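You operate a simulated robot arm through the tools that you are given. There is no shell and no other tool. Be economical: measure what you need, move in short steps, check, and stop when the job is done.

You are at the controls of a simulated robot arm. One attempt, no reset.

TASK
Put one of the sample jars from the machine bench top on the top of the grey keg. Set down upright: sample jar.

Only the result counts: the job must be done as asked and must still hold three seconds after the hand-in. Knocking over, shifting, dropping, spilling or breaking anything else fails it.

THE ROBOT
A 6-joint arm with a two-finger parallel gripper on a trunk, on a base that drives. Base frame: it is fixed to the floor where the robot stands at the start and does not move with it; the origin is under the middle of the robot, x ahead of it, y to its left, z up. Lengths are in mm, angles in degrees, forces in N, time in s.
With the tool pointing down near the work surface it reaches from about 460 to 880 mm from the robot's upright axis, wherever it stands. Its first joint turns from -115.0 to 115.0 degrees. Places, roughly: top of the grey keg (13x26 cm) [-620, -3860, 720]. Payload 4.2 kg.
The TCP is the grasp point between the finger pads, 23 mm short of the fingertips. In the tool frame z runs along the fingers and y along their closing line. The gripper opens to 94 mm. The fingers are 38 mm wide and 10 mm thick; the gripper's body (54 by 96 mm) begins 39 mm behind the TCP.
Orientation is told as [roll, pitch, yaw] about the base's x, y, z axes, in that order, counted from this pose: with the fingers straight down and closing along the base's y, the tool's x points along the base's -x, its y along +y and its z along -z.

THE INTERFACE
- The arm moves only by the tool play_rows. Its argument "deltas" is a list that holds one entry, the list of rows, each a list of 7 numbers: the shift along the base's x, y, z in units of 25 mm (1.0 is 25 mm), then the turn, a rotation vector about the base's x, y, z in units of 4 degrees (1.0 is 4 degrees), then the finger opening in mm, from 0 to 94. In form: [[[dx, dy, dz, rx, ry, rz, gripper], ...]]. A call has 1 to 20 rows; each row shifts and turns the commanded pose from where the row before left it. A call with a number of a shift or a turn outside -1 to 1 is refused whole. Rows are played at 5 a second. More than 50 mm and 8.6 degrees between two rows, or a gripper value outside its range, and nothing of the call is played. A pose out of reach is approached as far as the arm can. The call stops where the force on the tool passes 40 N (or 10 N more than at its start, if that is more) or the arm is blocked; 0.2 s more then pass. The fingers move at their own pace (about 108 mm/s each) and stop on an object; they squeeze with about 41 N. The grip force told is the motor's: it shows also when the fingers shut on nothing. Time passes only in rows, and 0.2 s behind the last, so rows that do not move let the fingers close. It gives the time, the measured TCP pose, the force on the tool (base axes), the opening and the grip force at its end, in the units of the frame above (readings bear some noise), with the torque about the TCP (base axes, N m) and any sound that the robot's microphone picked up, and new pictures: "pictures" is both (left out), scene, wrist or none.
- Cameras (640 x 400 px; columns grow to the right, rows downward): "scene" is now at [238.5, 201.3, 1363.4]; the picture's right is [0.08, -1.00, 0.00], its down [-0.62, -0.05, -0.78] and it looks along [0.78, 0.06, -0.62] (base axes); focal length 293 px, centre (320, 200). "wrist" rides on the gripper at [86, 16, -75] in the tool frame; the picture's right is [-0.18, 0.98, 0.00], its down [-0.58, -0.11, -0.81] and it looks along [-0.79, -0.15, 0.59] (tool axes); focal length 243 px, centre (320, 200). There is no depth. A picture from a camera that has moved, and an enlarged one, comes with that camera's place and axes in the base frame and with its lens.
- lift_body(by): slides the trunk up (or, below 0, down) by that many mm; the arm and the scene camera ride with it, the base frame stays. It gives what a move gives, with no picture.
- roll_base(legs): drives the robot by 1 to 6 legs, each [ahead, turn to the left] in mm and degrees, along the robot's own axes; the way and the turn of a leg run together, so that a leg with both is an arc; at most 1500 mm and 180 degrees a leg. The arm and the cameras ride along, it lands a little off, and it stops where it bumps. It gives what a move gives, and a new picture of the scene camera.
- aim_head(pan, tilt): turns the head with the scene camera to pan (to the left, within 80 degrees either way) and tilt (down, from -29 to 69), counted from straight ahead of the robot. It gives what a move gives, and a new picture of the scene camera.
- enlarge(camera, box): a new picture of the part [left, top, right, bottom] of that camera's present view, enlarged. It takes no simulated time.
- hand_in(): hands the job in; it is judged then, once.

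Go step by step. Nothing tells you exact positions but the pictures and the camera data: compare them with the known pose of the tool, close in by small moves and look again before you grip or let go. The budget is 120 turns and 260 pictures, counting those below and the enlarged ones. Unless the task says otherwise, let go and move clear before handing in, and close with one line.

The tools are called as a command line: name --argument value ..., lists and objects as JSON in quotes. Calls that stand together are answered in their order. play_rows: Moves the arm, as the interface text tells. Its arguments: {"type":"object","properties":{"deltas":{"type":"array","items":{"type":"array","items":{"type":"array","items":{"type":"number"}}}},"pictures":{"type":"string","enum":["both","scene","wrist","none"]}},"required":["deltas"]} The other tools are called the same way: lift_body (by) slides the trunk up or down; roll_base (legs) drives the base; aim_head (pan, tilt) turns the head that bears the scene camera; enlarge (camera, box) takes an enlarged picture of a part of a camera's view; hand_in () hands the job in.

At the start:

```text
clock: 0.0
position: [598.8, 77.6, 1095.4]
tool_rot: [0.0, -0.1, 0.0]
force: [0.4, -0.1, -0.2]
ft_torque: [0.02, -0.01, -0.04]
grip_width: 93.6
finger_force: 0.1
trunk travel left (down, up): [-725.0, 265.0]
robot x, y, heading: [-2.8, -1.4, -0.1]
head pan, tilt: [4.5, 38.6]
```

scene: 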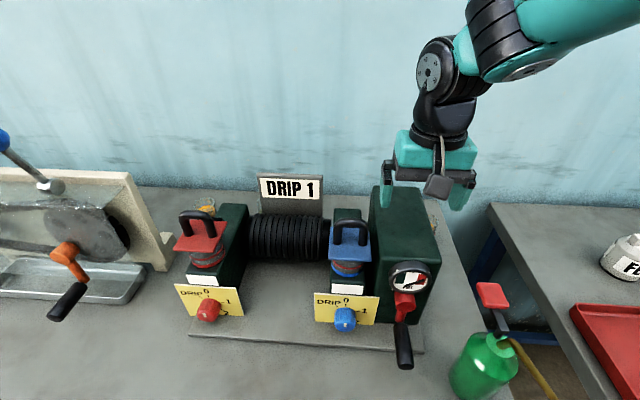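
wrist: 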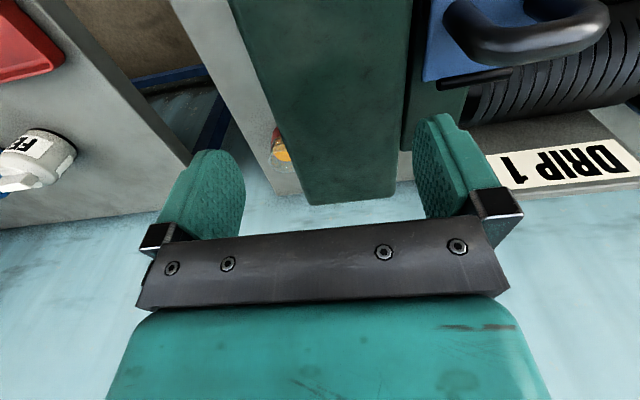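

I see a machine bench with a "DRIP 1" machine; small orange items behind it may be the jars. I'll enlarge these to identify them.

enlarge --camera "scene" --box '[160, 160, 320, 260]'

enlarge --camera "wrist" --box '[220, 80, 420, 205]'

enlarge --camera "scene" --box '[360, 170, 520, 270]'

```text
4.00 times, centred on (240, 210) of scene
camera zoom: at [238.5, 201.3, 1363.4], right [0.08, -1.0, 0.0], down [-0.62, -0.05, -0.78], along [0.78, 0.06, -0.62], focal length 1173 px, centre (640, 160)
```

zoom: 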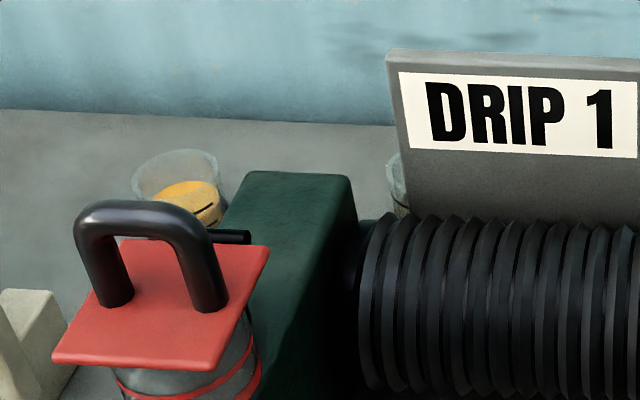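

```text
3.20 times, centred on (320, 142) of wrist
camera zoom: at [511.7, 93.9, 1170.1], right [0.18, 0.98, 0.0], down [0.58, -0.11, 0.81], along [0.79, -0.15, -0.59], focal length 776 px, centre (320, 384)
```

zoom: 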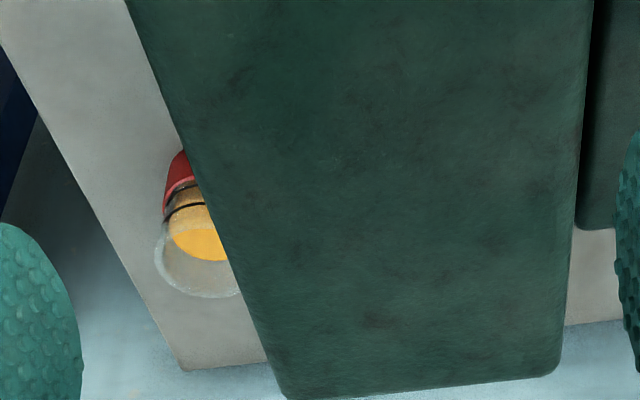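

```text
4.00 times, centred on (440, 220) of scene
camera zoom: at [238.5, 201.3, 1363.4], right [0.08, -1.0, 0.0], down [-0.62, -0.05, -0.78], along [0.78, 0.06, -0.62], focal length 1173 px, centre (-160, 120)
```

zoom: 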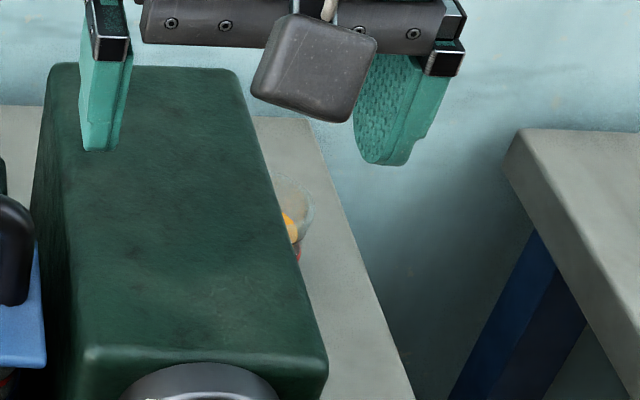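

At least three jars stand behind the machine. I'll raise the trunk for a better look over it.

lift_body --by 260

aim_head --pan 4.5 --tilt 45

enlarge --camera "wrist" --box '[0, 0, 640, 400]'

```text
clock: 2.7
position: [599.0, 77.6, 1356.7]
tool_rot: [0.0, 0.1, 0.0]
force: [0.8, 1.0, -0.2]
ft_torque: [0.0, -0.03, -0.01]
grip_width: 94.3
finger_force: 0.0
trunk travel left (down, up): [-985.0, 5.0]
robot x, y, heading: [1.1, -0.5, -0.2]
head pan, tilt: [4.5, 38.6]
```

```text
clock: 3.4
position: [598.1, 79.4, 1356.0]
tool_rot: [-0.1, -0.1, 0.0]
force: [0.1, -0.1, 0.7]
ft_torque: [0.03, -0.03, -0.03]
grip_width: 93.8
finger_force: 0.1
trunk travel left (down, up): [-985.0, 5.0]
robot x, y, heading: [1.0, -2.2, -0.0]
head pan, tilt: [4.5, 45.0]
camera scene: at [233.9, 200.9, 1614.0], right [0.08, -1.0, 0.0], down [-0.7, -0.06, -0.71], along [0.71, 0.06, -0.71], focal length 293 px, centre (320, 200)
```

scene: 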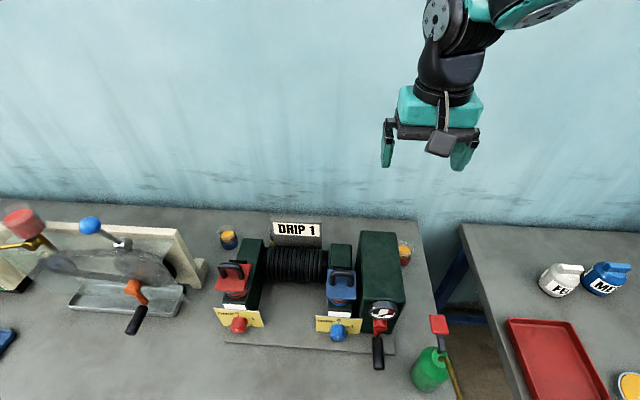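

```text
1.00 times, centred on (320, 200) of wrist (not enlarged: the box is as wide or as high as the picture)
camera zoom: at [511.8, 93.9, 1430.1], right [0.18, 0.98, 0.0], down [0.58, -0.11, 0.81], along [0.79, -0.15, -0.59], focal length 243 px, centre (320, 200)
```

zoom: 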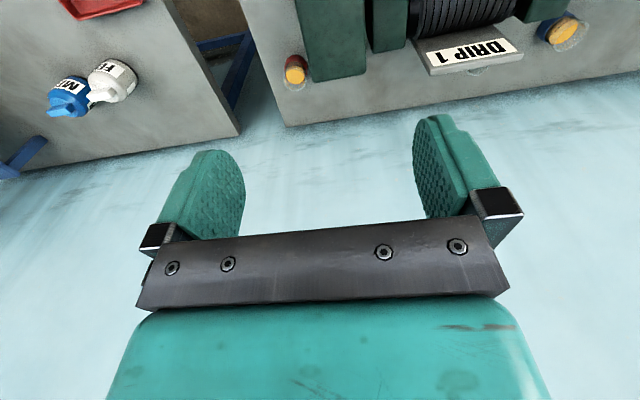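

Jars are visible behind left (blue band?) and right (red band?), and one behind the sign. Enlarging.

enlarge --camera "scene" --box '[190, 200, 350, 300]'

enlarge --camera "scene" --box '[340, 200, 500, 300]'

enlarge --camera "wrist" --box '[400, 0, 600, 125]'

enlarge --camera "wrist" --box '[220, 20, 380, 120]'

```text
4.00 times, centred on (270, 250) of scene
camera zoom: at [233.9, 200.9, 1614.0], right [0.08, -1.0, 0.0], down [-0.7, -0.06, -0.71], along [0.71, 0.06, -0.71], focal length 1173 px, centre (520, 0)
```

zoom: 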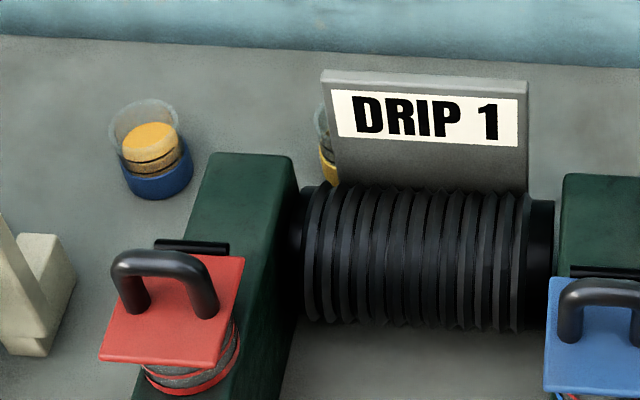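

```text
4.00 times, centred on (420, 250) of scene
camera zoom: at [233.9, 200.9, 1614.0], right [0.08, -1.0, 0.0], down [-0.7, -0.06, -0.71], along [0.71, 0.06, -0.71], focal length 1173 px, centre (-80, 0)
```

zoom: 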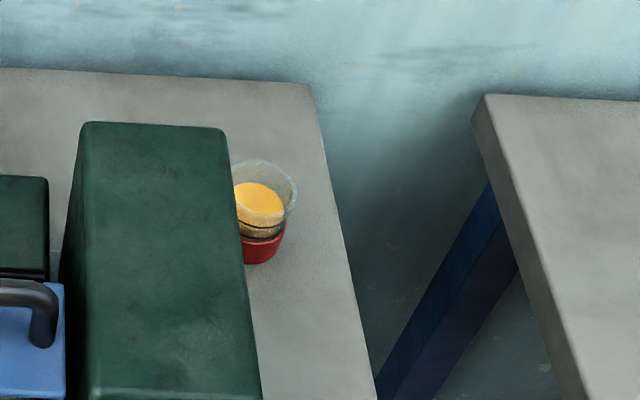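

```text
3.20 times, centred on (500, 62) of wrist
camera zoom: at [511.8, 93.9, 1430.1], right [0.18, 0.98, 0.0], down [0.58, -0.11, 0.81], along [0.79, -0.15, -0.59], focal length 776 px, centre (-256, 640)
```

zoom: 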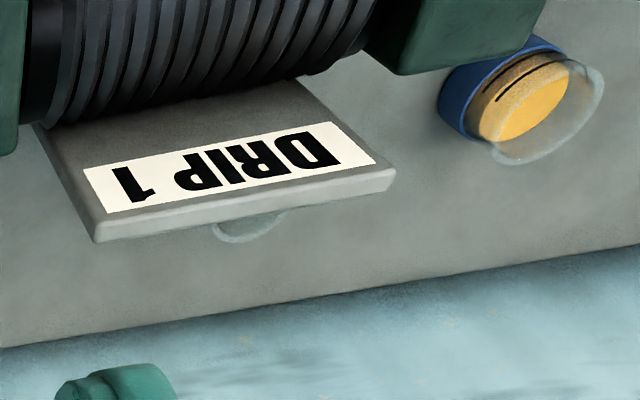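

```text
4.00 times, centred on (300, 70) of wrist
camera zoom: at [511.8, 93.9, 1430.1], right [0.18, 0.98, 0.0], down [0.58, -0.11, 0.81], along [0.79, -0.15, -0.59], focal length 970 px, centre (400, 720)
```

zoom: 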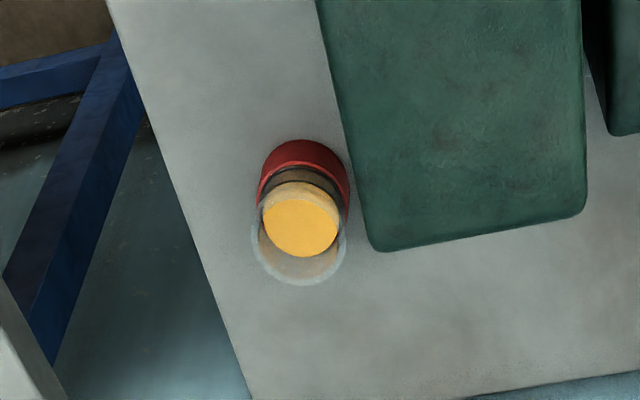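

Three jars: blue, yellow, red. The red one is at about [813, -33, 745], about 62 mm wide and 75 tall, within reach and with the tall green tower (top ≈1030) ahead-left of it. I'll turn the tool 90° and move high above it.

play_rows --deltas '[[[0.43, -0.222, 0, 0, 0, 1, 94], [0.43, -0.222, 0, 0, 0, 1, 94], [0.43, -0.222, 0, 0, 0, 1, 94], [0.43, -0.222, 0, 0, 0, 1, 94], [0.43, -0.222, 0, 0, 0, 1, 94], [0.43, -0.222, 0, 0, 0, 1, 94], [0.43, -0.222, 0, 0, 0, 1, 94], [0.43, -0.222, 0, 0, 0, 1, 94], [0.43, -0.222, 0, 0, 0, 1, 94], [0.43, -0.222, 0, 0, 0, 1, 94], [0.43, -0.222, 0, 0, 0, 1, 94], [0.43, -0.222, 0, 0, 0, 1, 94], [0.43, -0.222, 0, 0, 0, 1, 94], [0.43, -0.222, 0, 0, 0, 1, 94], [0.43, -0.222, 0, 0, 0, 1, 94], [0.43, -0.222, 0, 0, 0, 1, 94], [0.43, -0.222, 0, 0, 0, 1, 94], [0.43, -0.222, 0, 0, 0, 1, 94], [0.43, -0.222, 0, 0, 0, 1, 94], [0.43, -0.222, 0, 0, 0, 1, 94]]]' --pictures "none"

play_rows --deltas '[[[0, 0, 0, 0, 0, 1, 94], [0, 0, 0, 0, 0, 1, 94], [0, 0, 0, 0, 0, 0.5, 94]]]'

```text
clock: 7.5
position: [813.5, -32.2, 1355.9]
tool_rot: [0.1, 0.1, 80.1]
force: [0.1, -0.2, 0.3]
ft_torque: [0.0, -0.03, 0.01]
grip_width: 94.4
finger_force: 0.1
trunk travel left (down, up): [-985.0, 5.0]
robot x, y, heading: [-1.2, 1.6, 0.1]
head pan, tilt: [4.5, 45.0]
```

```text
clock: 8.3
position: [813.2, -32.7, 1356.8]
tool_rot: [-0.1, 0.0, 90.1]
force: [0.0, 0.0, -0.7]
ft_torque: [-0.02, 0.01, -0.01]
grip_width: 94.3
finger_force: 0.1
trunk travel left (down, up): [-985.0, 5.0]
robot x, y, heading: [1.8, -1.8, -0.0]
head pan, tilt: [4.5, 45.0]
camera scene: at [233.9, 200.9, 1614.0], right [0.08, -1.0, 0.0], down [-0.7, -0.06, -0.71], along [0.7, 0.06, -0.71], focal length 293 px, centre (320, 200)
camera wrist: at [798.0, -118.8, 1430.3], right [-0.98, 0.18, 0.0], down [0.11, 0.58, 0.81], along [0.15, 0.79, -0.59], focal length 243 px, centre (320, 200)
```

scene: 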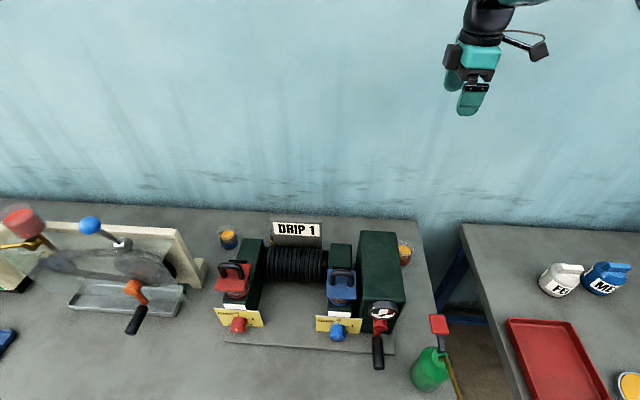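
wrist: 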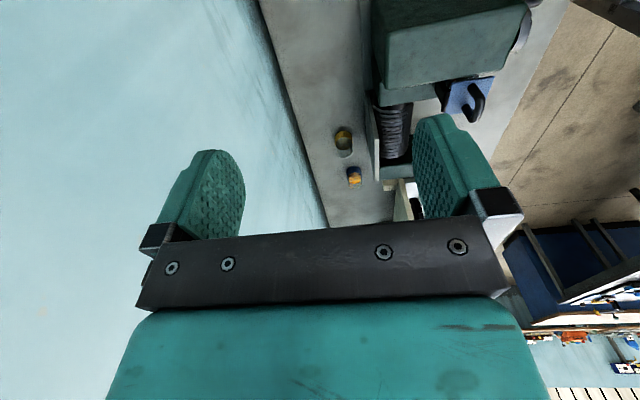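

The wrist camera now looks along +y over the yellow and blue jars. I'll descend above the red jar, staying above tower height.

play_rows --deltas '[[[0, 0, -1, 0, 0, 0, 94], [0, 0, -1, 0, 0, 0, 94], [0, 0, -1, 0, 0, 0, 94], [0, 0, -1, 0, 0, 0, 94], [0, 0, -1, 0, 0, 0, 94], [0, 0, -1, 0, 0, 0, 94], [0, 0, -1, 0, 0, 0, 94], [0, 0, -1, 0, 0, 0, 94], [0, 0, -1, 0, 0, 0, 94], [0, 0, -1, 0, 0, 0, 94], [0, 0, -1, 0, 0, 0, 94]]]'

```text
clock: 10.8
position: [815.5, -32.8, 1078.2]
tool_rot: [0.1, 0.0, 90.0]
force: [-0.9, 0.2, 0.0]
ft_torque: [0.01, 0.0, 0.02]
grip_width: 93.9
finger_force: 0.0
trunk travel left (down, up): [-985.0, 5.0]
robot x, y, heading: [1.2, -2.4, 0.1]
head pan, tilt: [4.5, 45.0]
camera scene: at [233.7, 200.9, 1614.0], right [0.08, -1.0, 0.0], down [-0.7, -0.06, -0.71], along [0.7, 0.06, -0.71], focal length 293 px, centre (320, 200)
camera wrist: at [798.0, -119.2, 1153.1], right [-0.98, 0.18, 0.0], down [0.11, 0.58, 0.81], along [0.15, 0.79, -0.59], focal length 243 px, centre (320, 200)
```

scene: 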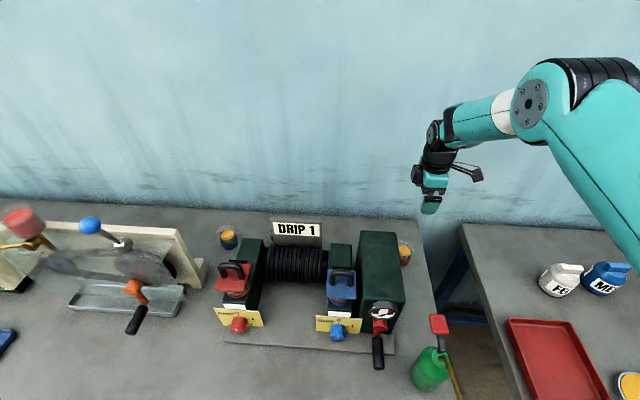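
wrist: 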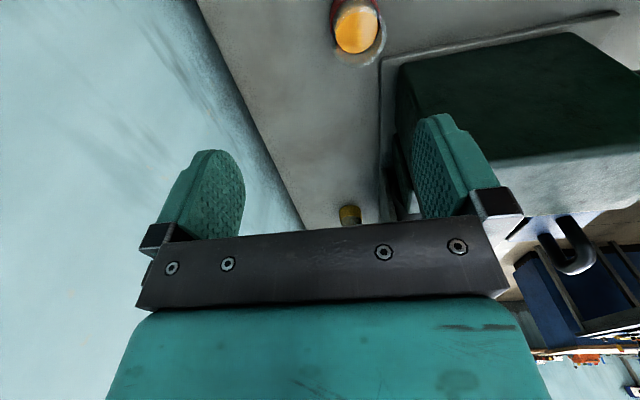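

The red jar is in view of the wrist camera, somewhat off my estimate. Enlarging to measure.

enlarge --camera "wrist" --box '[280, 0, 440, 100]'

enlarge --camera "scene" --box '[350, 160, 510, 260]'

```text
4.00 times, centred on (360, 50) of wrist
camera zoom: at [798.0, -119.2, 1153.1], right [-0.98, 0.18, 0.0], down [0.11, 0.58, 0.81], along [0.15, 0.79, -0.59], focal length 970 px, centre (160, 800)
```

zoom: 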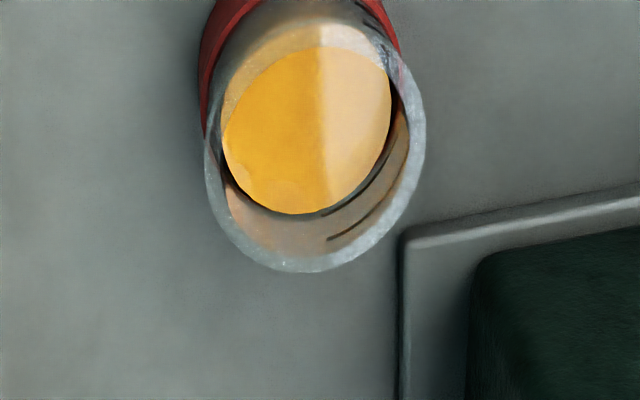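

```text
4.00 times, centred on (430, 210) of scene
camera zoom: at [233.7, 200.9, 1614.0], right [0.08, -1.0, 0.0], down [-0.7, -0.06, -0.71], along [0.7, 0.06, -0.71], focal length 1173 px, centre (-120, 160)
```

zoom: 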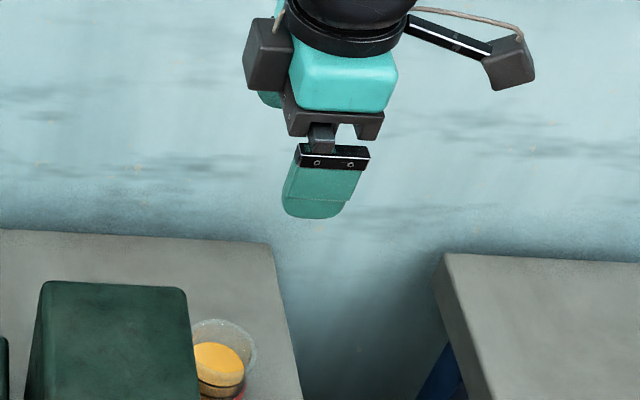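

Triangulating the better-baseline views puts the rim centre at about [779, -14, 888] with 55 mm diameter, bench ≈805. I'll shift over it and descend in part.

play_rows --deltas '[[[-0.72, 0.38, 0, 0, 0, 0, 94], [-0.72, 0.38, 0, 0, 0, 0, 94], [0, 0, -0.9, 0, 0, 0, 94], [0, 0, -0.9, 0, 0, 0, 94], [0, 0, -0.9, 0, 0, 0, 94], [0, 0, -0.9, 0, 0, 0, 94]]]'

enlarge --camera "scene" --box '[330, 170, 490, 270]'

enlarge --camera "wrist" --box '[160, 0, 480, 200]'

```text
clock: 12.2
position: [778.1, -12.5, 992.0]
tool_rot: [0.1, 0.0, 90.0]
force: [0.4, 0.3, 0.6]
ft_torque: [-0.02, -0.02, -0.02]
grip_width: 94.0
finger_force: 0.1
trunk travel left (down, up): [-985.0, 5.0]
robot x, y, heading: [-1.2, 2.4, -0.2]
head pan, tilt: [4.5, 45.0]
camera scene: at [233.7, 200.9, 1614.0], right [0.08, -1.0, 0.0], down [-0.7, -0.06, -0.71], along [0.7, 0.06, -0.71], focal length 293 px, centre (320, 200)
camera wrist: at [762.2, -99.6, 1065.4], right [-0.98, 0.18, 0.0], down [0.11, 0.58, 0.81], along [0.15, 0.79, -0.59], focal length 243 px, centre (320, 200)
```

scene: 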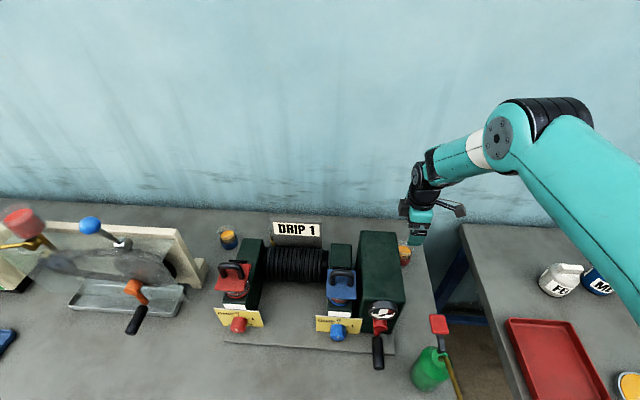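
wrist: 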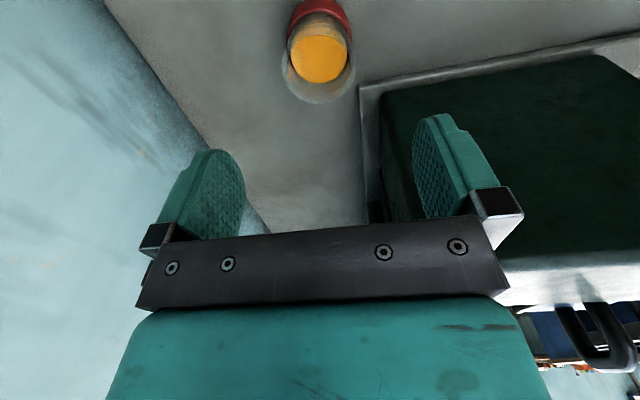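

```text
4.00 times, centred on (410, 220) of scene
camera zoom: at [233.7, 200.9, 1614.0], right [0.08, -1.0, 0.0], down [-0.7, -0.06, -0.71], along [0.7, 0.06, -0.71], focal length 1173 px, centre (-40, 120)
```

zoom: 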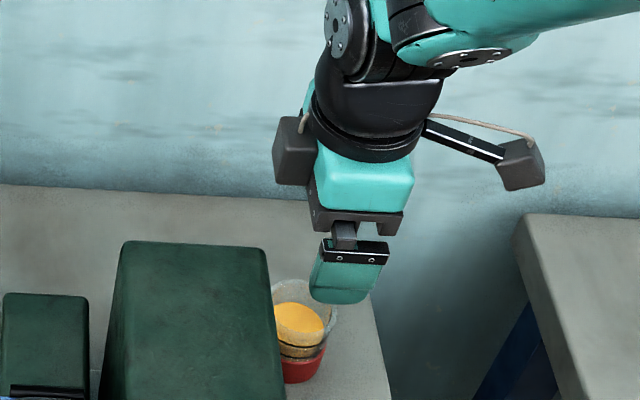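

```text
2.00 times, centred on (320, 100) of wrist
camera zoom: at [762.2, -99.6, 1065.4], right [-0.98, 0.18, 0.0], down [0.11, 0.58, 0.81], along [0.15, 0.79, -0.59], focal length 485 px, centre (320, 400)
```

zoom: 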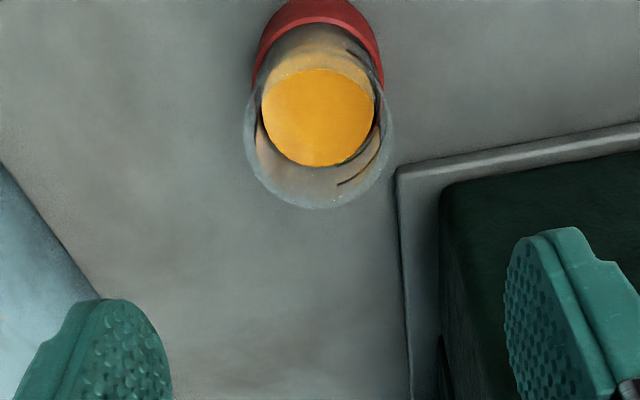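

The jar measures at [779, -13, rim 884], centred under the tool. Descending in two steps.

play_rows --deltas '[[[0, 0, -0.7, 0, 0, 0, 94], [0, 0, -0.7, 0, 0, 0, 94], [0, 0, -0.7, 0, 0, 0, 94], [0, 0, -0.7, 0, 0, 0, 94], [0, 0, -0.6, 0, 0, 0, 94]]]'

enlarge --camera "scene" --box '[330, 190, 490, 290]'

```text
clock: 13.3
position: [777.3, -13.3, 904.3]
tool_rot: [0.0, 0.0, 90.0]
force: [0.4, -0.4, 0.4]
ft_torque: [-0.02, 0.03, 0.01]
grip_width: 93.9
finger_force: 0.0
trunk travel left (down, up): [-985.0, 5.0]
robot x, y, heading: [-0.8, -0.6, 0.1]
head pan, tilt: [4.5, 45.0]
camera scene: at [233.8, 200.9, 1614.0], right [0.08, -1.0, 0.0], down [-0.7, -0.06, -0.71], along [0.7, 0.06, -0.71], focal length 293 px, centre (320, 200)
camera wrist: at [761.2, -100.2, 979.0], right [-0.98, 0.18, 0.0], down [0.11, 0.58, 0.81], along [0.15, 0.79, -0.59], focal length 243 px, centre (320, 200)
```

scene: 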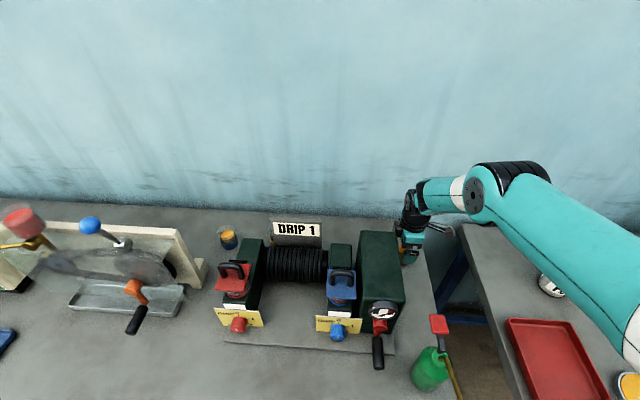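
wrist: 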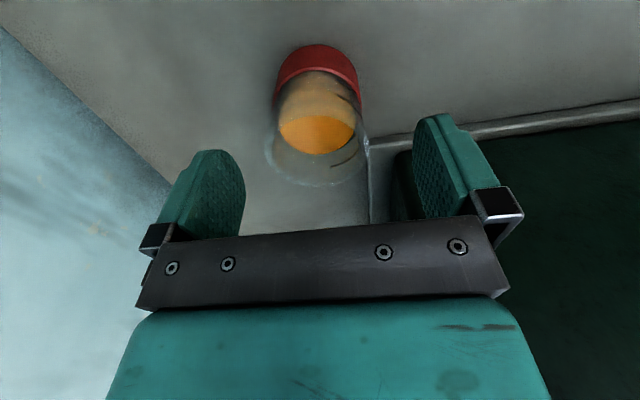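

```text
4.00 times, centred on (410, 240) of scene
camera zoom: at [233.8, 200.9, 1614.0], right [0.08, -1.0, 0.0], down [-0.7, -0.06, -0.71], along [0.7, 0.06, -0.71], focal length 1173 px, centre (-40, 40)
```

zoom: 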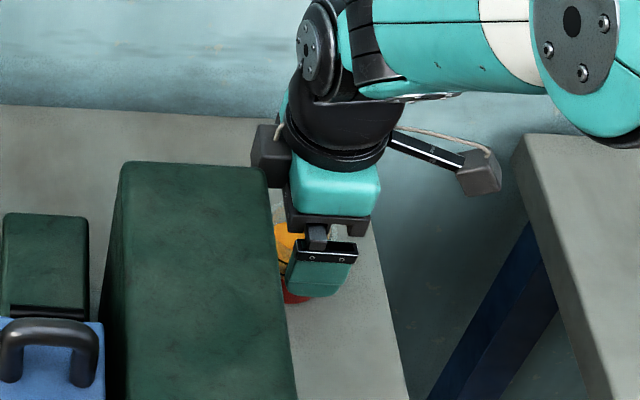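

The jar is between the finger planes and the tower is about 50 mm clear. Descending the last 55 mm in small steps.

play_rows --deltas '[[[0.04, 0, -0.45, 0, 0, 0, 94], [0.03, 0, -0.45, 0, 0, 0, 94], [0, 0, -0.45, 0, 0, 0, 94], [0, 0, -0.45, 0, 0, 0, 94], [0, 0, -0.4, 0, 0, 0, 94]]]'

enlarge --camera "scene" --box '[330, 190, 490, 290]'

```text
clock: 14.6
position: [779.5, -14.7, 850.7]
tool_rot: [0.0, 0.0, 89.9]
force: [0.4, -0.3, -0.4]
ft_torque: [0.0, -0.01, -0.01]
grip_width: 93.7
finger_force: 0.1
trunk travel left (down, up): [-985.0, 5.0]
robot x, y, heading: [1.5, 2.9, -0.0]
head pan, tilt: [4.5, 45.0]
camera scene: at [233.9, 201.0, 1614.0], right [0.08, -1.0, 0.0], down [-0.7, -0.06, -0.71], along [0.7, 0.06, -0.71], focal length 293 px, centre (320, 200)
camera wrist: at [763.6, -100.8, 925.0], right [-0.98, 0.18, 0.0], down [0.11, 0.58, 0.81], along [0.15, 0.79, -0.59], focal length 243 px, centre (320, 200)
```

scene: 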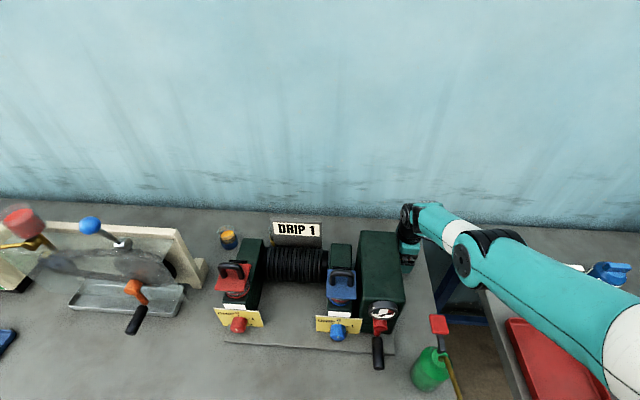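
wrist: 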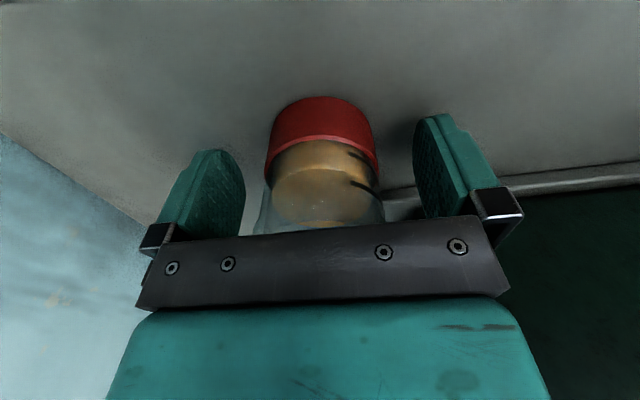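

```text
4.00 times, centred on (410, 240) of scene
camera zoom: at [233.9, 201.0, 1614.0], right [0.08, -1.0, 0.0], down [-0.7, -0.06, -0.71], along [0.7, 0.06, -0.71], focal length 1173 px, centre (-40, 40)
```

zoom: 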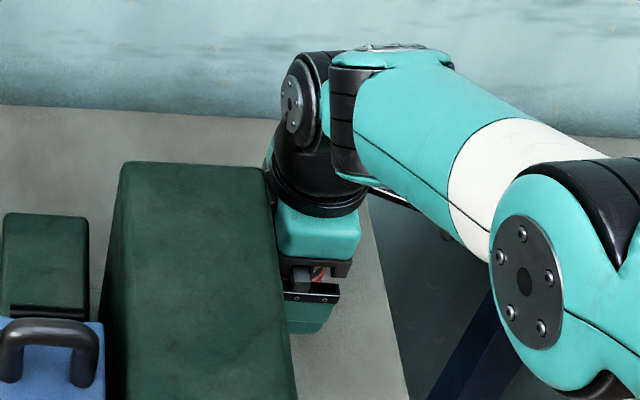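

The jar is centred between the pads at mid-height with no contact. Closing the fingers.

play_rows --deltas '[[[0, 0, 0, 0, 0, 0, 75], [0, 0, 0, 0, 0, 0, 60], [0, 0, 0, 0, 0, 0, 45], [0, 0, 0, 0, 0, 0, 40], [0, 0, 0, 0, 0, 0, 40], [0, 0, 0, 0, 0, 0, 40]]]' --pictures "wrist"

```text
clock: 15.9
position: [779.7, -13.1, 849.8]
tool_rot: [0.1, 0.0, 89.9]
force: [-0.3, 0.5, 0.4]
ft_torque: [0.03, 0.05, 0.03]
grip_width: 52.4
finger_force: 40.6
trunk travel left (down, up): [-985.0, 5.0]
robot x, y, heading: [-0.3, -0.4, -0.1]
head pan, tilt: [4.5, 45.0]
camera wrist: at [763.5, -100.8, 924.9], right [-0.98, 0.18, 0.0], down [0.11, 0.58, 0.81], along [0.15, 0.79, -0.59], focal length 243 px, centre (320, 200)
```

wrist: 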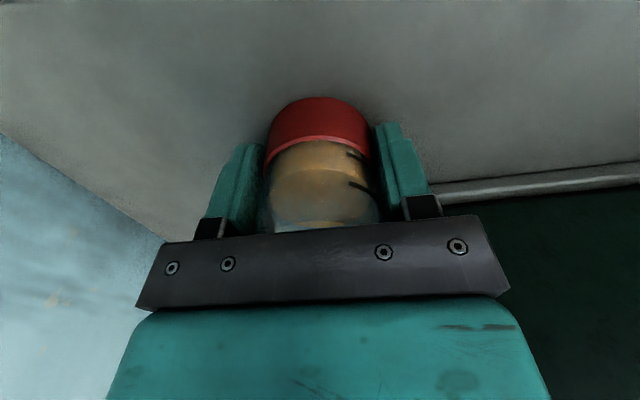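

Gripped at 52 mm. Lifting straight up, slowly first.

play_rows --deltas '[[[0, 0, 0.2, 0, 0, 0, 40], [0, 0, 0.3, 0, 0, 0, 40], [0, 0, 0.4, 0, 0, 0, 40], [0, 0, 0.5, 0, 0, 0, 40], [0, 0, 0.6, 0, 0, 0, 40], [0, 0, 0.7, 0, 0, 0, 40], [0, 0, 0.7, 0, 0, 0, 40], [0, 0, 0.7, 0, 0, 0, 40], [0, 0, 0.7, 0, 0, 0, 40], [0, 0, 0.7, 0, 0, 0, 40], [0, 0, 0.7, 0, 0, 0, 40], [0, 0, 0.7, 0, 0, 0, 40], [0, 0, 0.7, 0, 0, 0, 40], [0, 0, 0.7, 0, 0, 0, 40], [0, 0, 0.7, 0, 0, 0, 40], [0, 0, 0.6, 0, 0, 0, 40], [0, 0, 0.5, 0, 0, 0, 40], [0, 0, 0.4, 0, 0, 0, 40]]]'

```text
clock: 19.8
position: [780.4, -13.7, 1112.8]
tool_rot: [0.0, 0.1, 90.0]
force: [0.0, -0.5, -2.7]
ft_torque: [0.02, -0.01, -0.01]
grip_width: 52.6
finger_force: 40.9
trunk travel left (down, up): [-985.0, 5.0]
robot x, y, heading: [1.6, 0.1, 0.1]
head pan, tilt: [4.5, 45.0]
camera scene: at [234.0, 200.9, 1613.9], right [0.08, -1.0, 0.0], down [-0.71, -0.06, -0.71], along [0.7, 0.06, -0.71], focal length 293 px, centre (320, 200)
camera wrist: at [763.8, -100.0, 1187.5], right [-0.98, 0.18, 0.0], down [0.11, 0.58, 0.81], along [0.15, 0.79, -0.59], focal length 243 px, centre (320, 200)
```

scene: 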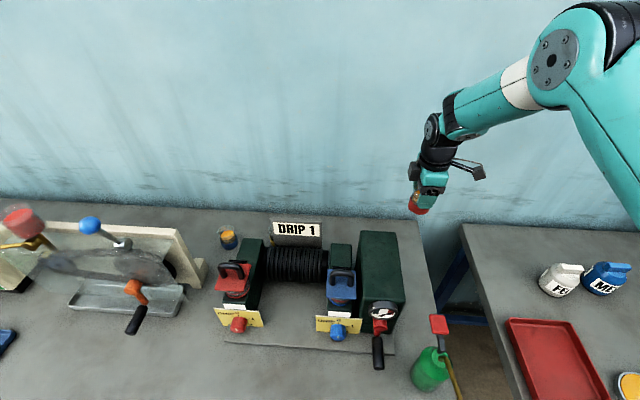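
wrist: 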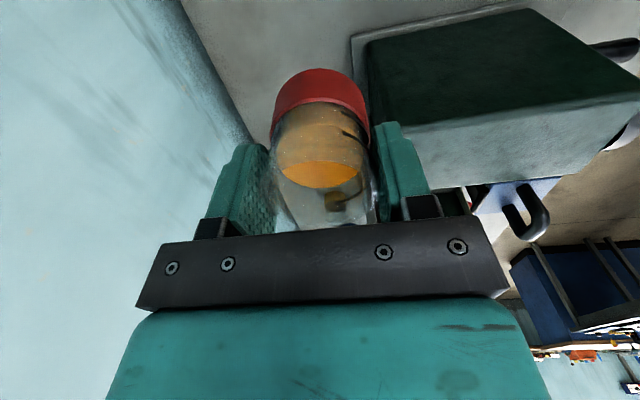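

Jar lifted upright. I'll retract the arm upward and toward the robot, then look around for the route.

play_rows --deltas '[[[-0.2, 0, 0.3, 0, 0, 0, 40], [-0.4, 0, 0.5, 0, 0, 0, 40], [-0.6, 0, 0.5, 0, 0, 0, 40], [-0.6, 0, 0.5, 0, 0, 0, 40], [-0.6, 0, 0.5, 0, 0, 0, 40], [-0.6, 0, 0.5, 0, 0, 0, 40], [-0.6, 0, 0.5, 0, 0, 0, 40], [-0.6, 0, 0.5, 0, 0, 0, 40], [-0.6, 0, 0.5, 0, 0, 0, 40], [-0.6, 0, 0.5, 0, 0, 0, 40], [-0.6, 0, 0.5, 0, 0, 0, 40], [-0.6, 0, 0.5, 0, 0, 0, 40], [-0.6, 0, 0.5, 0, 0, 0, 40], [-0.6, 0, 0.5, 0, 0, 0, 40], [-0.4, 0, 0.3, 0, 0, 0, 40], [-0.2, 0, 0.2, 0, 0, 0, 40]]]' --pictures "none"

aim_head --pan -75 --tilt 25

aim_head --pan -30 --tilt 45

aim_head --pan 75 --tilt 30

```text
clock: 23.1
position: [569.8, -12.7, 1296.3]
tool_rot: [0.1, 0.0, 90.0]
force: [-0.1, -0.4, -2.1]
ft_torque: [-0.02, 0.04, 0.01]
grip_width: 52.6
finger_force: 41.2
trunk travel left (down, up): [-985.0, 5.0]
robot x, y, heading: [-2.5, -2.4, 0.1]
head pan, tilt: [4.5, 45.0]
```

```text
clock: 24.7
position: [569.8, -13.8, 1295.8]
tool_rot: [0.1, 0.1, 89.9]
force: [-1.0, 0.1, -1.9]
ft_torque: [-0.02, 0.0, -0.02]
grip_width: 52.6
finger_force: 41.5
trunk travel left (down, up): [-985.0, 5.0]
robot x, y, heading: [1.5, 0.8, 0.1]
head pan, tilt: [-75.0, 25.0]
camera scene: at [176.8, 105.6, 1644.5], right [-0.97, -0.26, 0.0], down [-0.11, 0.41, -0.91], along [0.24, -0.88, -0.42], focal length 293 px, centre (320, 200)
```

scene: 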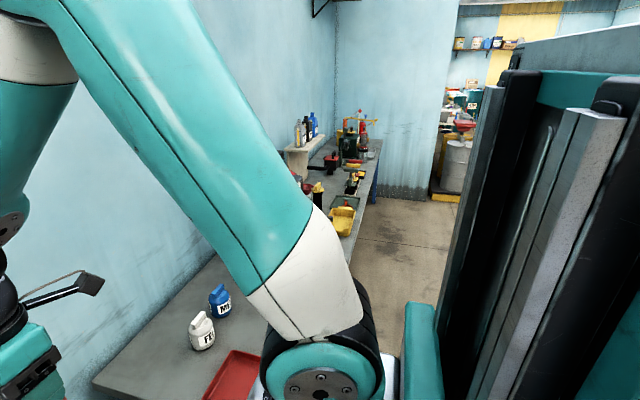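

```text
clock: 25.8
position: [569.2, -13.0, 1296.5]
tool_rot: [0.0, 0.0, 90.0]
force: [0.2, 0.1, -3.4]
ft_torque: [0.01, -0.02, -0.02]
grip_width: 52.5
finger_force: 40.7
trunk travel left (down, up): [-985.0, 5.0]
robot x, y, heading: [2.3, 0.3, -0.0]
head pan, tilt: [-30.0, 45.0]
camera scene: at [223.3, 153.8, 1614.0], right [-0.5, -0.87, 0.0], down [-0.61, 0.35, -0.71], along [0.61, -0.35, -0.71], focal length 293 px, centre (320, 200)
```

scene: 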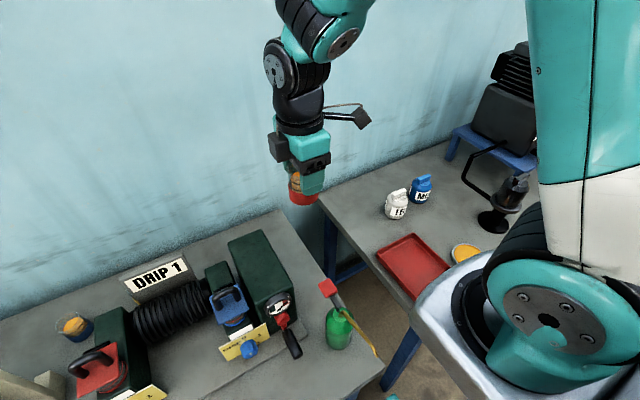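

```text
clock: 27.6
position: [569.8, -13.5, 1296.0]
tool_rot: [-0.1, 0.0, 90.0]
force: [-0.1, 0.6, -1.6]
ft_torque: [0.02, 0.01, 0.01]
grip_width: 52.6
finger_force: 41.0
trunk travel left (down, up): [-985.0, 5.0]
robot x, y, heading: [3.0, 3.5, -0.2]
head pan, tilt: [75.0, 30.0]
camera scene: at [176.3, 281.9, 1636.6], right [0.97, -0.26, 0.0], down [-0.13, -0.48, -0.87], along [0.22, 0.84, -0.5], focal length 293 px, centre (320, 200)
```

scene: 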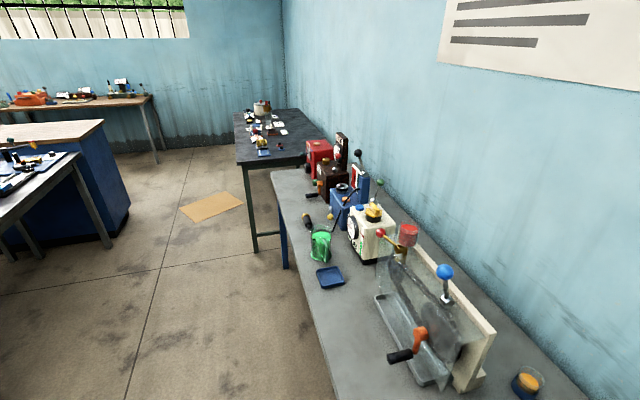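

The grey keg seems to be the drum visible in the far corner beyond the right bench (along -y). I'll zoom in there by aiming back, then turn right in place.

aim_head --pan -75 --tilt 25

enlarge --camera "scene" --box '[340, 60, 500, 160]'

enlarge --camera "scene" --box '[300, 100, 500, 225]'

```text
clock: 30.0
position: [570.0, -13.1, 1296.5]
tool_rot: [0.0, 0.1, 90.0]
force: [0.8, -0.9, -1.6]
ft_torque: [-0.01, 0.04, 0.03]
grip_width: 52.4
finger_force: 41.1
trunk travel left (down, up): [-985.0, 5.0]
robot x, y, heading: [0.4, -2.3, 0.1]
head pan, tilt: [-75.0, 25.0]
camera scene: at [176.7, 105.5, 1644.5], right [-0.97, -0.26, 0.0], down [-0.11, 0.41, -0.91], along [0.23, -0.88, -0.42], focal length 293 px, centre (320, 200)
```

scene: 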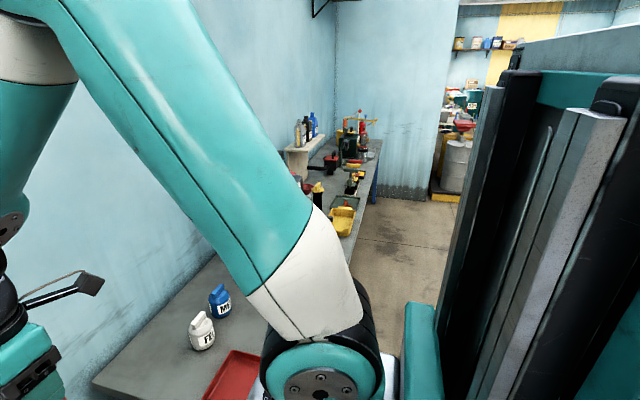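

```text
4.00 times, centred on (420, 110) of scene
camera zoom: at [176.7, 105.5, 1644.5], right [-0.97, -0.26, 0.0], down [-0.11, 0.41, -0.91], along [0.23, -0.88, -0.42], focal length 1173 px, centre (-80, 560)
```

zoom: 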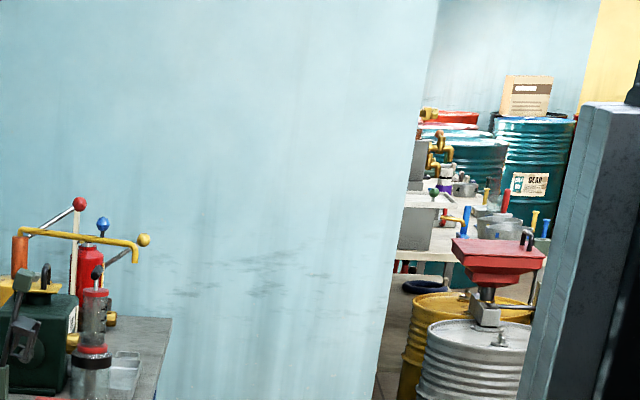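

```text
3.20 times, centred on (400, 162) of scene
camera zoom: at [176.7, 105.5, 1644.5], right [-0.97, -0.26, 0.0], down [-0.11, 0.41, -0.91], along [0.23, -0.88, -0.42], focal length 938 px, centre (64, 320)
```

zoom: 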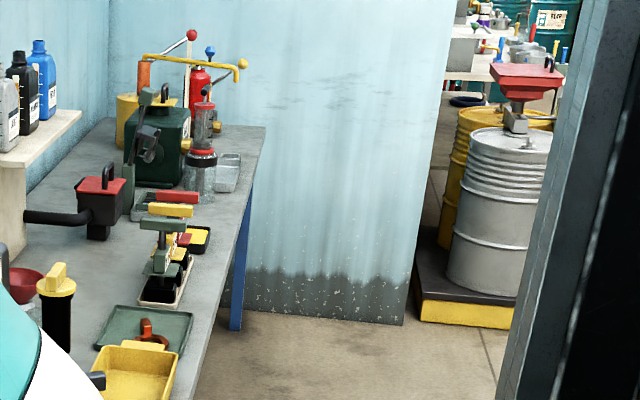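

That drum is the grey keg, with some fittings on its top, standing on a yellow/black pallet. I'll turn right in place and look along the aisle.

roll_base --legs '[[0, -45], [0, -45]]'

aim_head --pan 10 --tilt 25

```text
clock: 32.4
position: [383.0, -379.5, 1296.0]
tool_rot: [0.0, 0.0, 46.7]
force: [0.7, 0.8, -1.0]
ft_torque: [-0.05, 0.01, -0.01]
grip_width: 52.7
finger_force: 40.8
trunk travel left (down, up): [-985.0, 5.0]
robot x, y, heading: [-22.2, 18.9, -37.3]
head pan, tilt: [-75.0, 25.0]
stopped in leg 1: the robot was blocked; the commanded pose is now the measured one
camera scene: at [180.1, -3.6, 1644.5], right [-0.92, 0.38, 0.0], down [0.16, 0.39, -0.91], along [-0.35, -0.84, -0.42], focal length 293 px, centre (320, 200)
```

scene: 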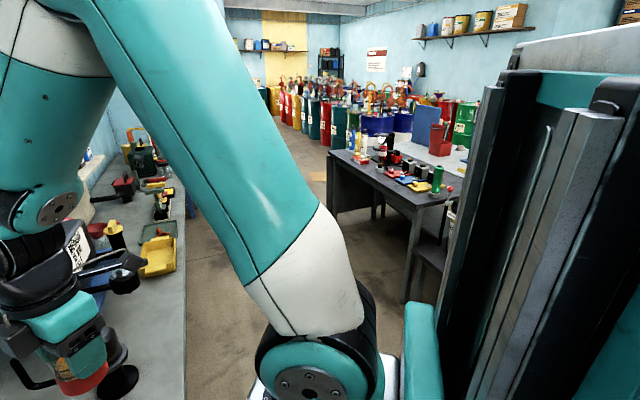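

```text
clock: 34.0
position: [383.4, -379.6, 1296.6]
tool_rot: [0.0, 0.0, 46.7]
force: [0.0, -0.2, -1.5]
ft_torque: [-0.01, -0.01, -0.02]
grip_width: 52.4
finger_force: 40.7
trunk travel left (down, up): [-985.0, 5.0]
robot x, y, heading: [-22.7, 18.9, -37.2]
head pan, tilt: [10.0, 25.0]
camera scene: at [296.9, 38.4, 1644.5], right [-0.46, -0.89, 0.0], down [-0.38, 0.2, -0.91], along [0.8, -0.42, -0.42], focal length 293 px, centre (320, 200)
```

scene: 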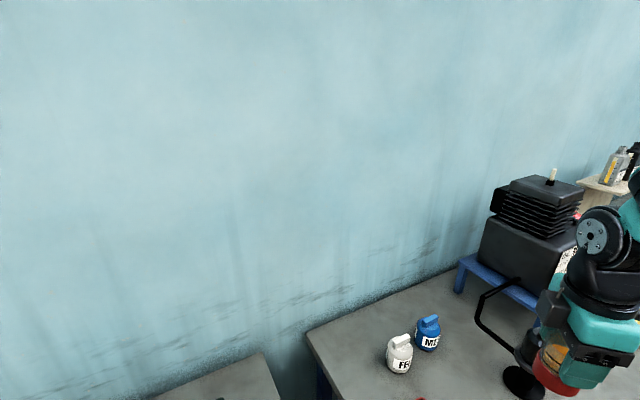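

The base bumped (most likely its corner against the bench front); the arm shows no force and the jar is still held. I'll back straight away from the bench into the aisle before turning.

roll_base --legs '[[-150, 0]]'

aim_head --pan 40 --tilt 45

```text
clock: 35.4
position: [262.0, -285.3, 1297.2]
tool_rot: [0.0, 0.0, 46.8]
force: [-0.3, 0.1, -2.4]
ft_torque: [0.05, 0.0, 0.0]
grip_width: 52.7
finger_force: 40.9
trunk travel left (down, up): [-985.0, 5.0]
robot x, y, heading: [-144.8, 110.6, -37.5]
head pan, tilt: [10.0, 25.0]
camera scene: at [175.3, 131.8, 1644.5], right [-0.46, -0.89, 0.0], down [-0.38, 0.19, -0.91], along [0.8, -0.42, -0.42], focal length 293 px, centre (320, 200)
```

scene: 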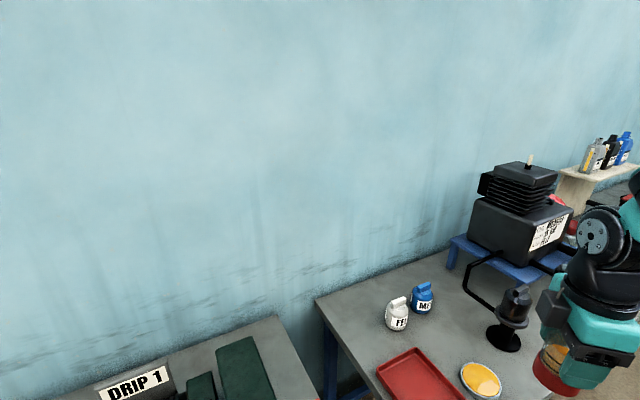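

```text
clock: 36.4
position: [261.2, -286.1, 1297.6]
tool_rot: [0.0, 0.0, 46.9]
force: [-0.3, -0.2, -2.3]
ft_torque: [-0.01, 0.01, 0.02]
grip_width: 52.5
finger_force: 40.7
trunk travel left (down, up): [-985.0, 5.0]
robot x, y, heading: [-147.6, 115.9, -37.3]
head pan, tilt: [40.0, 45.0]
camera scene: at [174.5, 178.1, 1614.0], right [0.04, -1.0, 0.0], down [-0.71, -0.03, -0.71], along [0.71, 0.03, -0.71], focal length 293 px, centre (320, 200)
```

scene: 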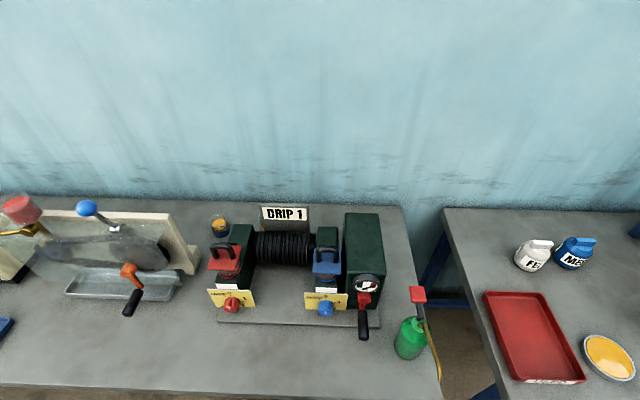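

Everything on the bench is still in place. I'll back up further, then turn to heading about -90°.

roll_base --legs '[[-230, 0]]'

roll_base --legs '[[0, -53]]'

aim_head --pan 0 --tilt 30

```text
clock: 38.1
position: [77.4, -150.6, 1297.4]
tool_rot: [0.0, 0.1, 46.2]
force: [0.1, 0.5, -1.6]
ft_torque: [0.03, 0.01, 0.05]
grip_width: 52.2
finger_force: 40.8
trunk travel left (down, up): [-985.0, 5.0]
robot x, y, heading: [-326.1, 251.5, -37.7]
head pan, tilt: [40.0, 45.0]
camera scene: at [-5.7, 315.0, 1613.9], right [0.04, -1.0, 0.0], down [-0.71, -0.03, -0.71], along [0.71, 0.03, -0.71], focal length 293 px, centre (320, 200)
```

scene: 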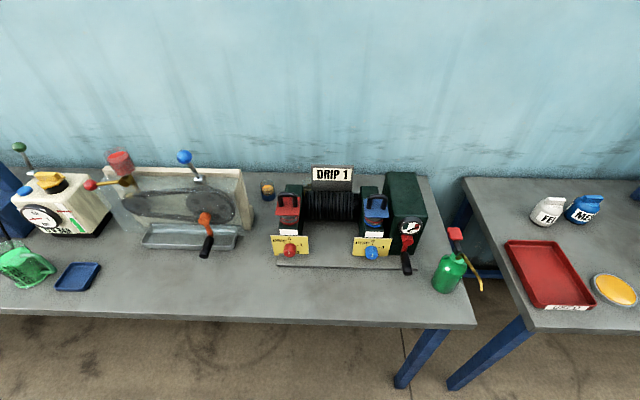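

```text
clock: 40.9
position: [-421.6, -311.8, 1296.6]
tool_rot: [0.0, 0.1, -8.4]
force: [-0.1, 0.3, -2.2]
ft_torque: [0.0, -0.02, -0.03]
grip_width: 52.4
finger_force: 40.9
trunk travel left (down, up): [-985.0, 5.0]
robot x, y, heading: [-328.7, 250.3, -92.5]
head pan, tilt: [40.0, 45.0]
camera scene: at [-89.3, 25.4, 1613.9], right [-0.79, -0.61, 0.0], down [-0.43, 0.56, -0.71], along [0.43, -0.56, -0.71], focal length 293 px, centre (320, 200)
```

scene: 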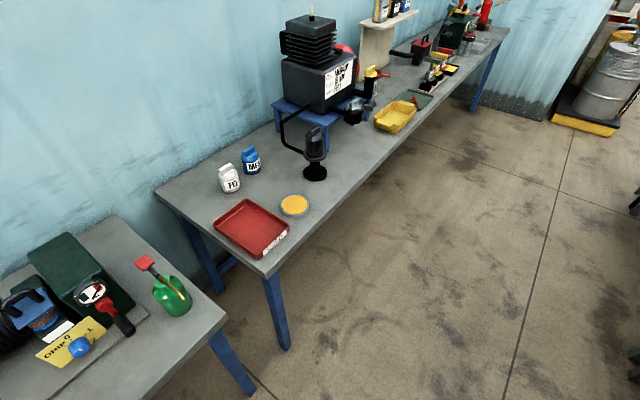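

```text
clock: 42.0
position: [-421.3, -311.5, 1295.8]
tool_rot: [-0.1, 0.0, -8.4]
force: [0.1, -0.2, -2.2]
ft_torque: [-0.04, 0.02, 0.03]
grip_width: 52.5
finger_force: 40.9
trunk travel left (down, up): [-985.0, 5.0]
robot x, y, heading: [-328.9, 250.4, -92.4]
head pan, tilt: [0.0, 30.0]
camera scene: at [-142.9, -0.3, 1636.5], right [-1.0, 0.04, 0.0], down [0.02, 0.5, -0.87], along [-0.04, -0.86, -0.5], focal length 293 px, centre (320, 200)
```

scene: 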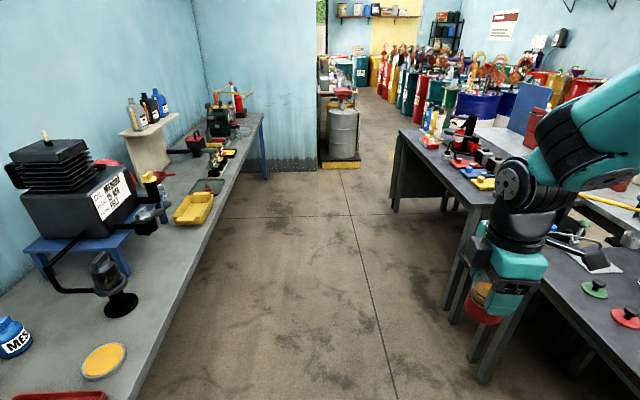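

The aisle is clear (x from about -1050 to 300), with the keg ahead. I'll drive forward 2500 mm and look.

roll_base --legs '[[1500, 0], [1000, 0]]'

```text
clock: 54.2
position: [-551.7, -2806.9, 1296.2]
tool_rot: [0.0, 0.0, -8.3]
force: [-0.1, 0.7, -2.6]
ft_torque: [0.0, -0.01, -0.01]
grip_width: 52.5
finger_force: 41.5
trunk travel left (down, up): [-985.0, 5.0]
robot x, y, heading: [-457.2, -2243.4, -92.4]
head pan, tilt: [0.0, 30.0]
camera scene: at [-273.2, -2494.7, 1636.6], right [-1.0, 0.04, 0.0], down [0.02, 0.5, -0.87], along [-0.04, -0.87, -0.5], focal length 293 px, centre (320, 200)
```

scene: 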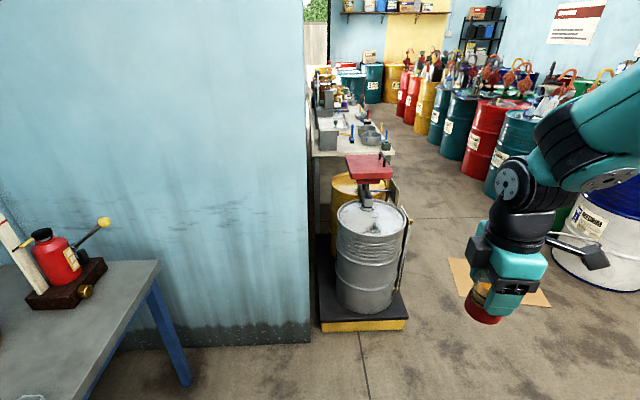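

enlarge --camera "scene" --box '[290, 140, 450, 240]'

```text
4.00 times, centred on (370, 190) of scene
camera zoom: at [-273.2, -2494.7, 1636.6], right [-1.0, 0.04, 0.0], down [0.02, 0.5, -0.87], along [-0.04, -0.87, -0.5], focal length 1173 px, centre (120, 240)
```

zoom: 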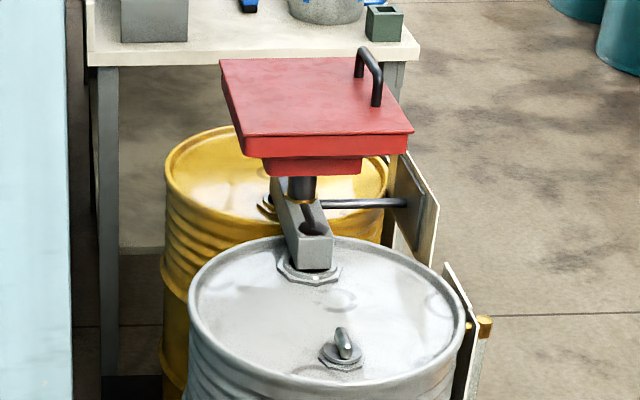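

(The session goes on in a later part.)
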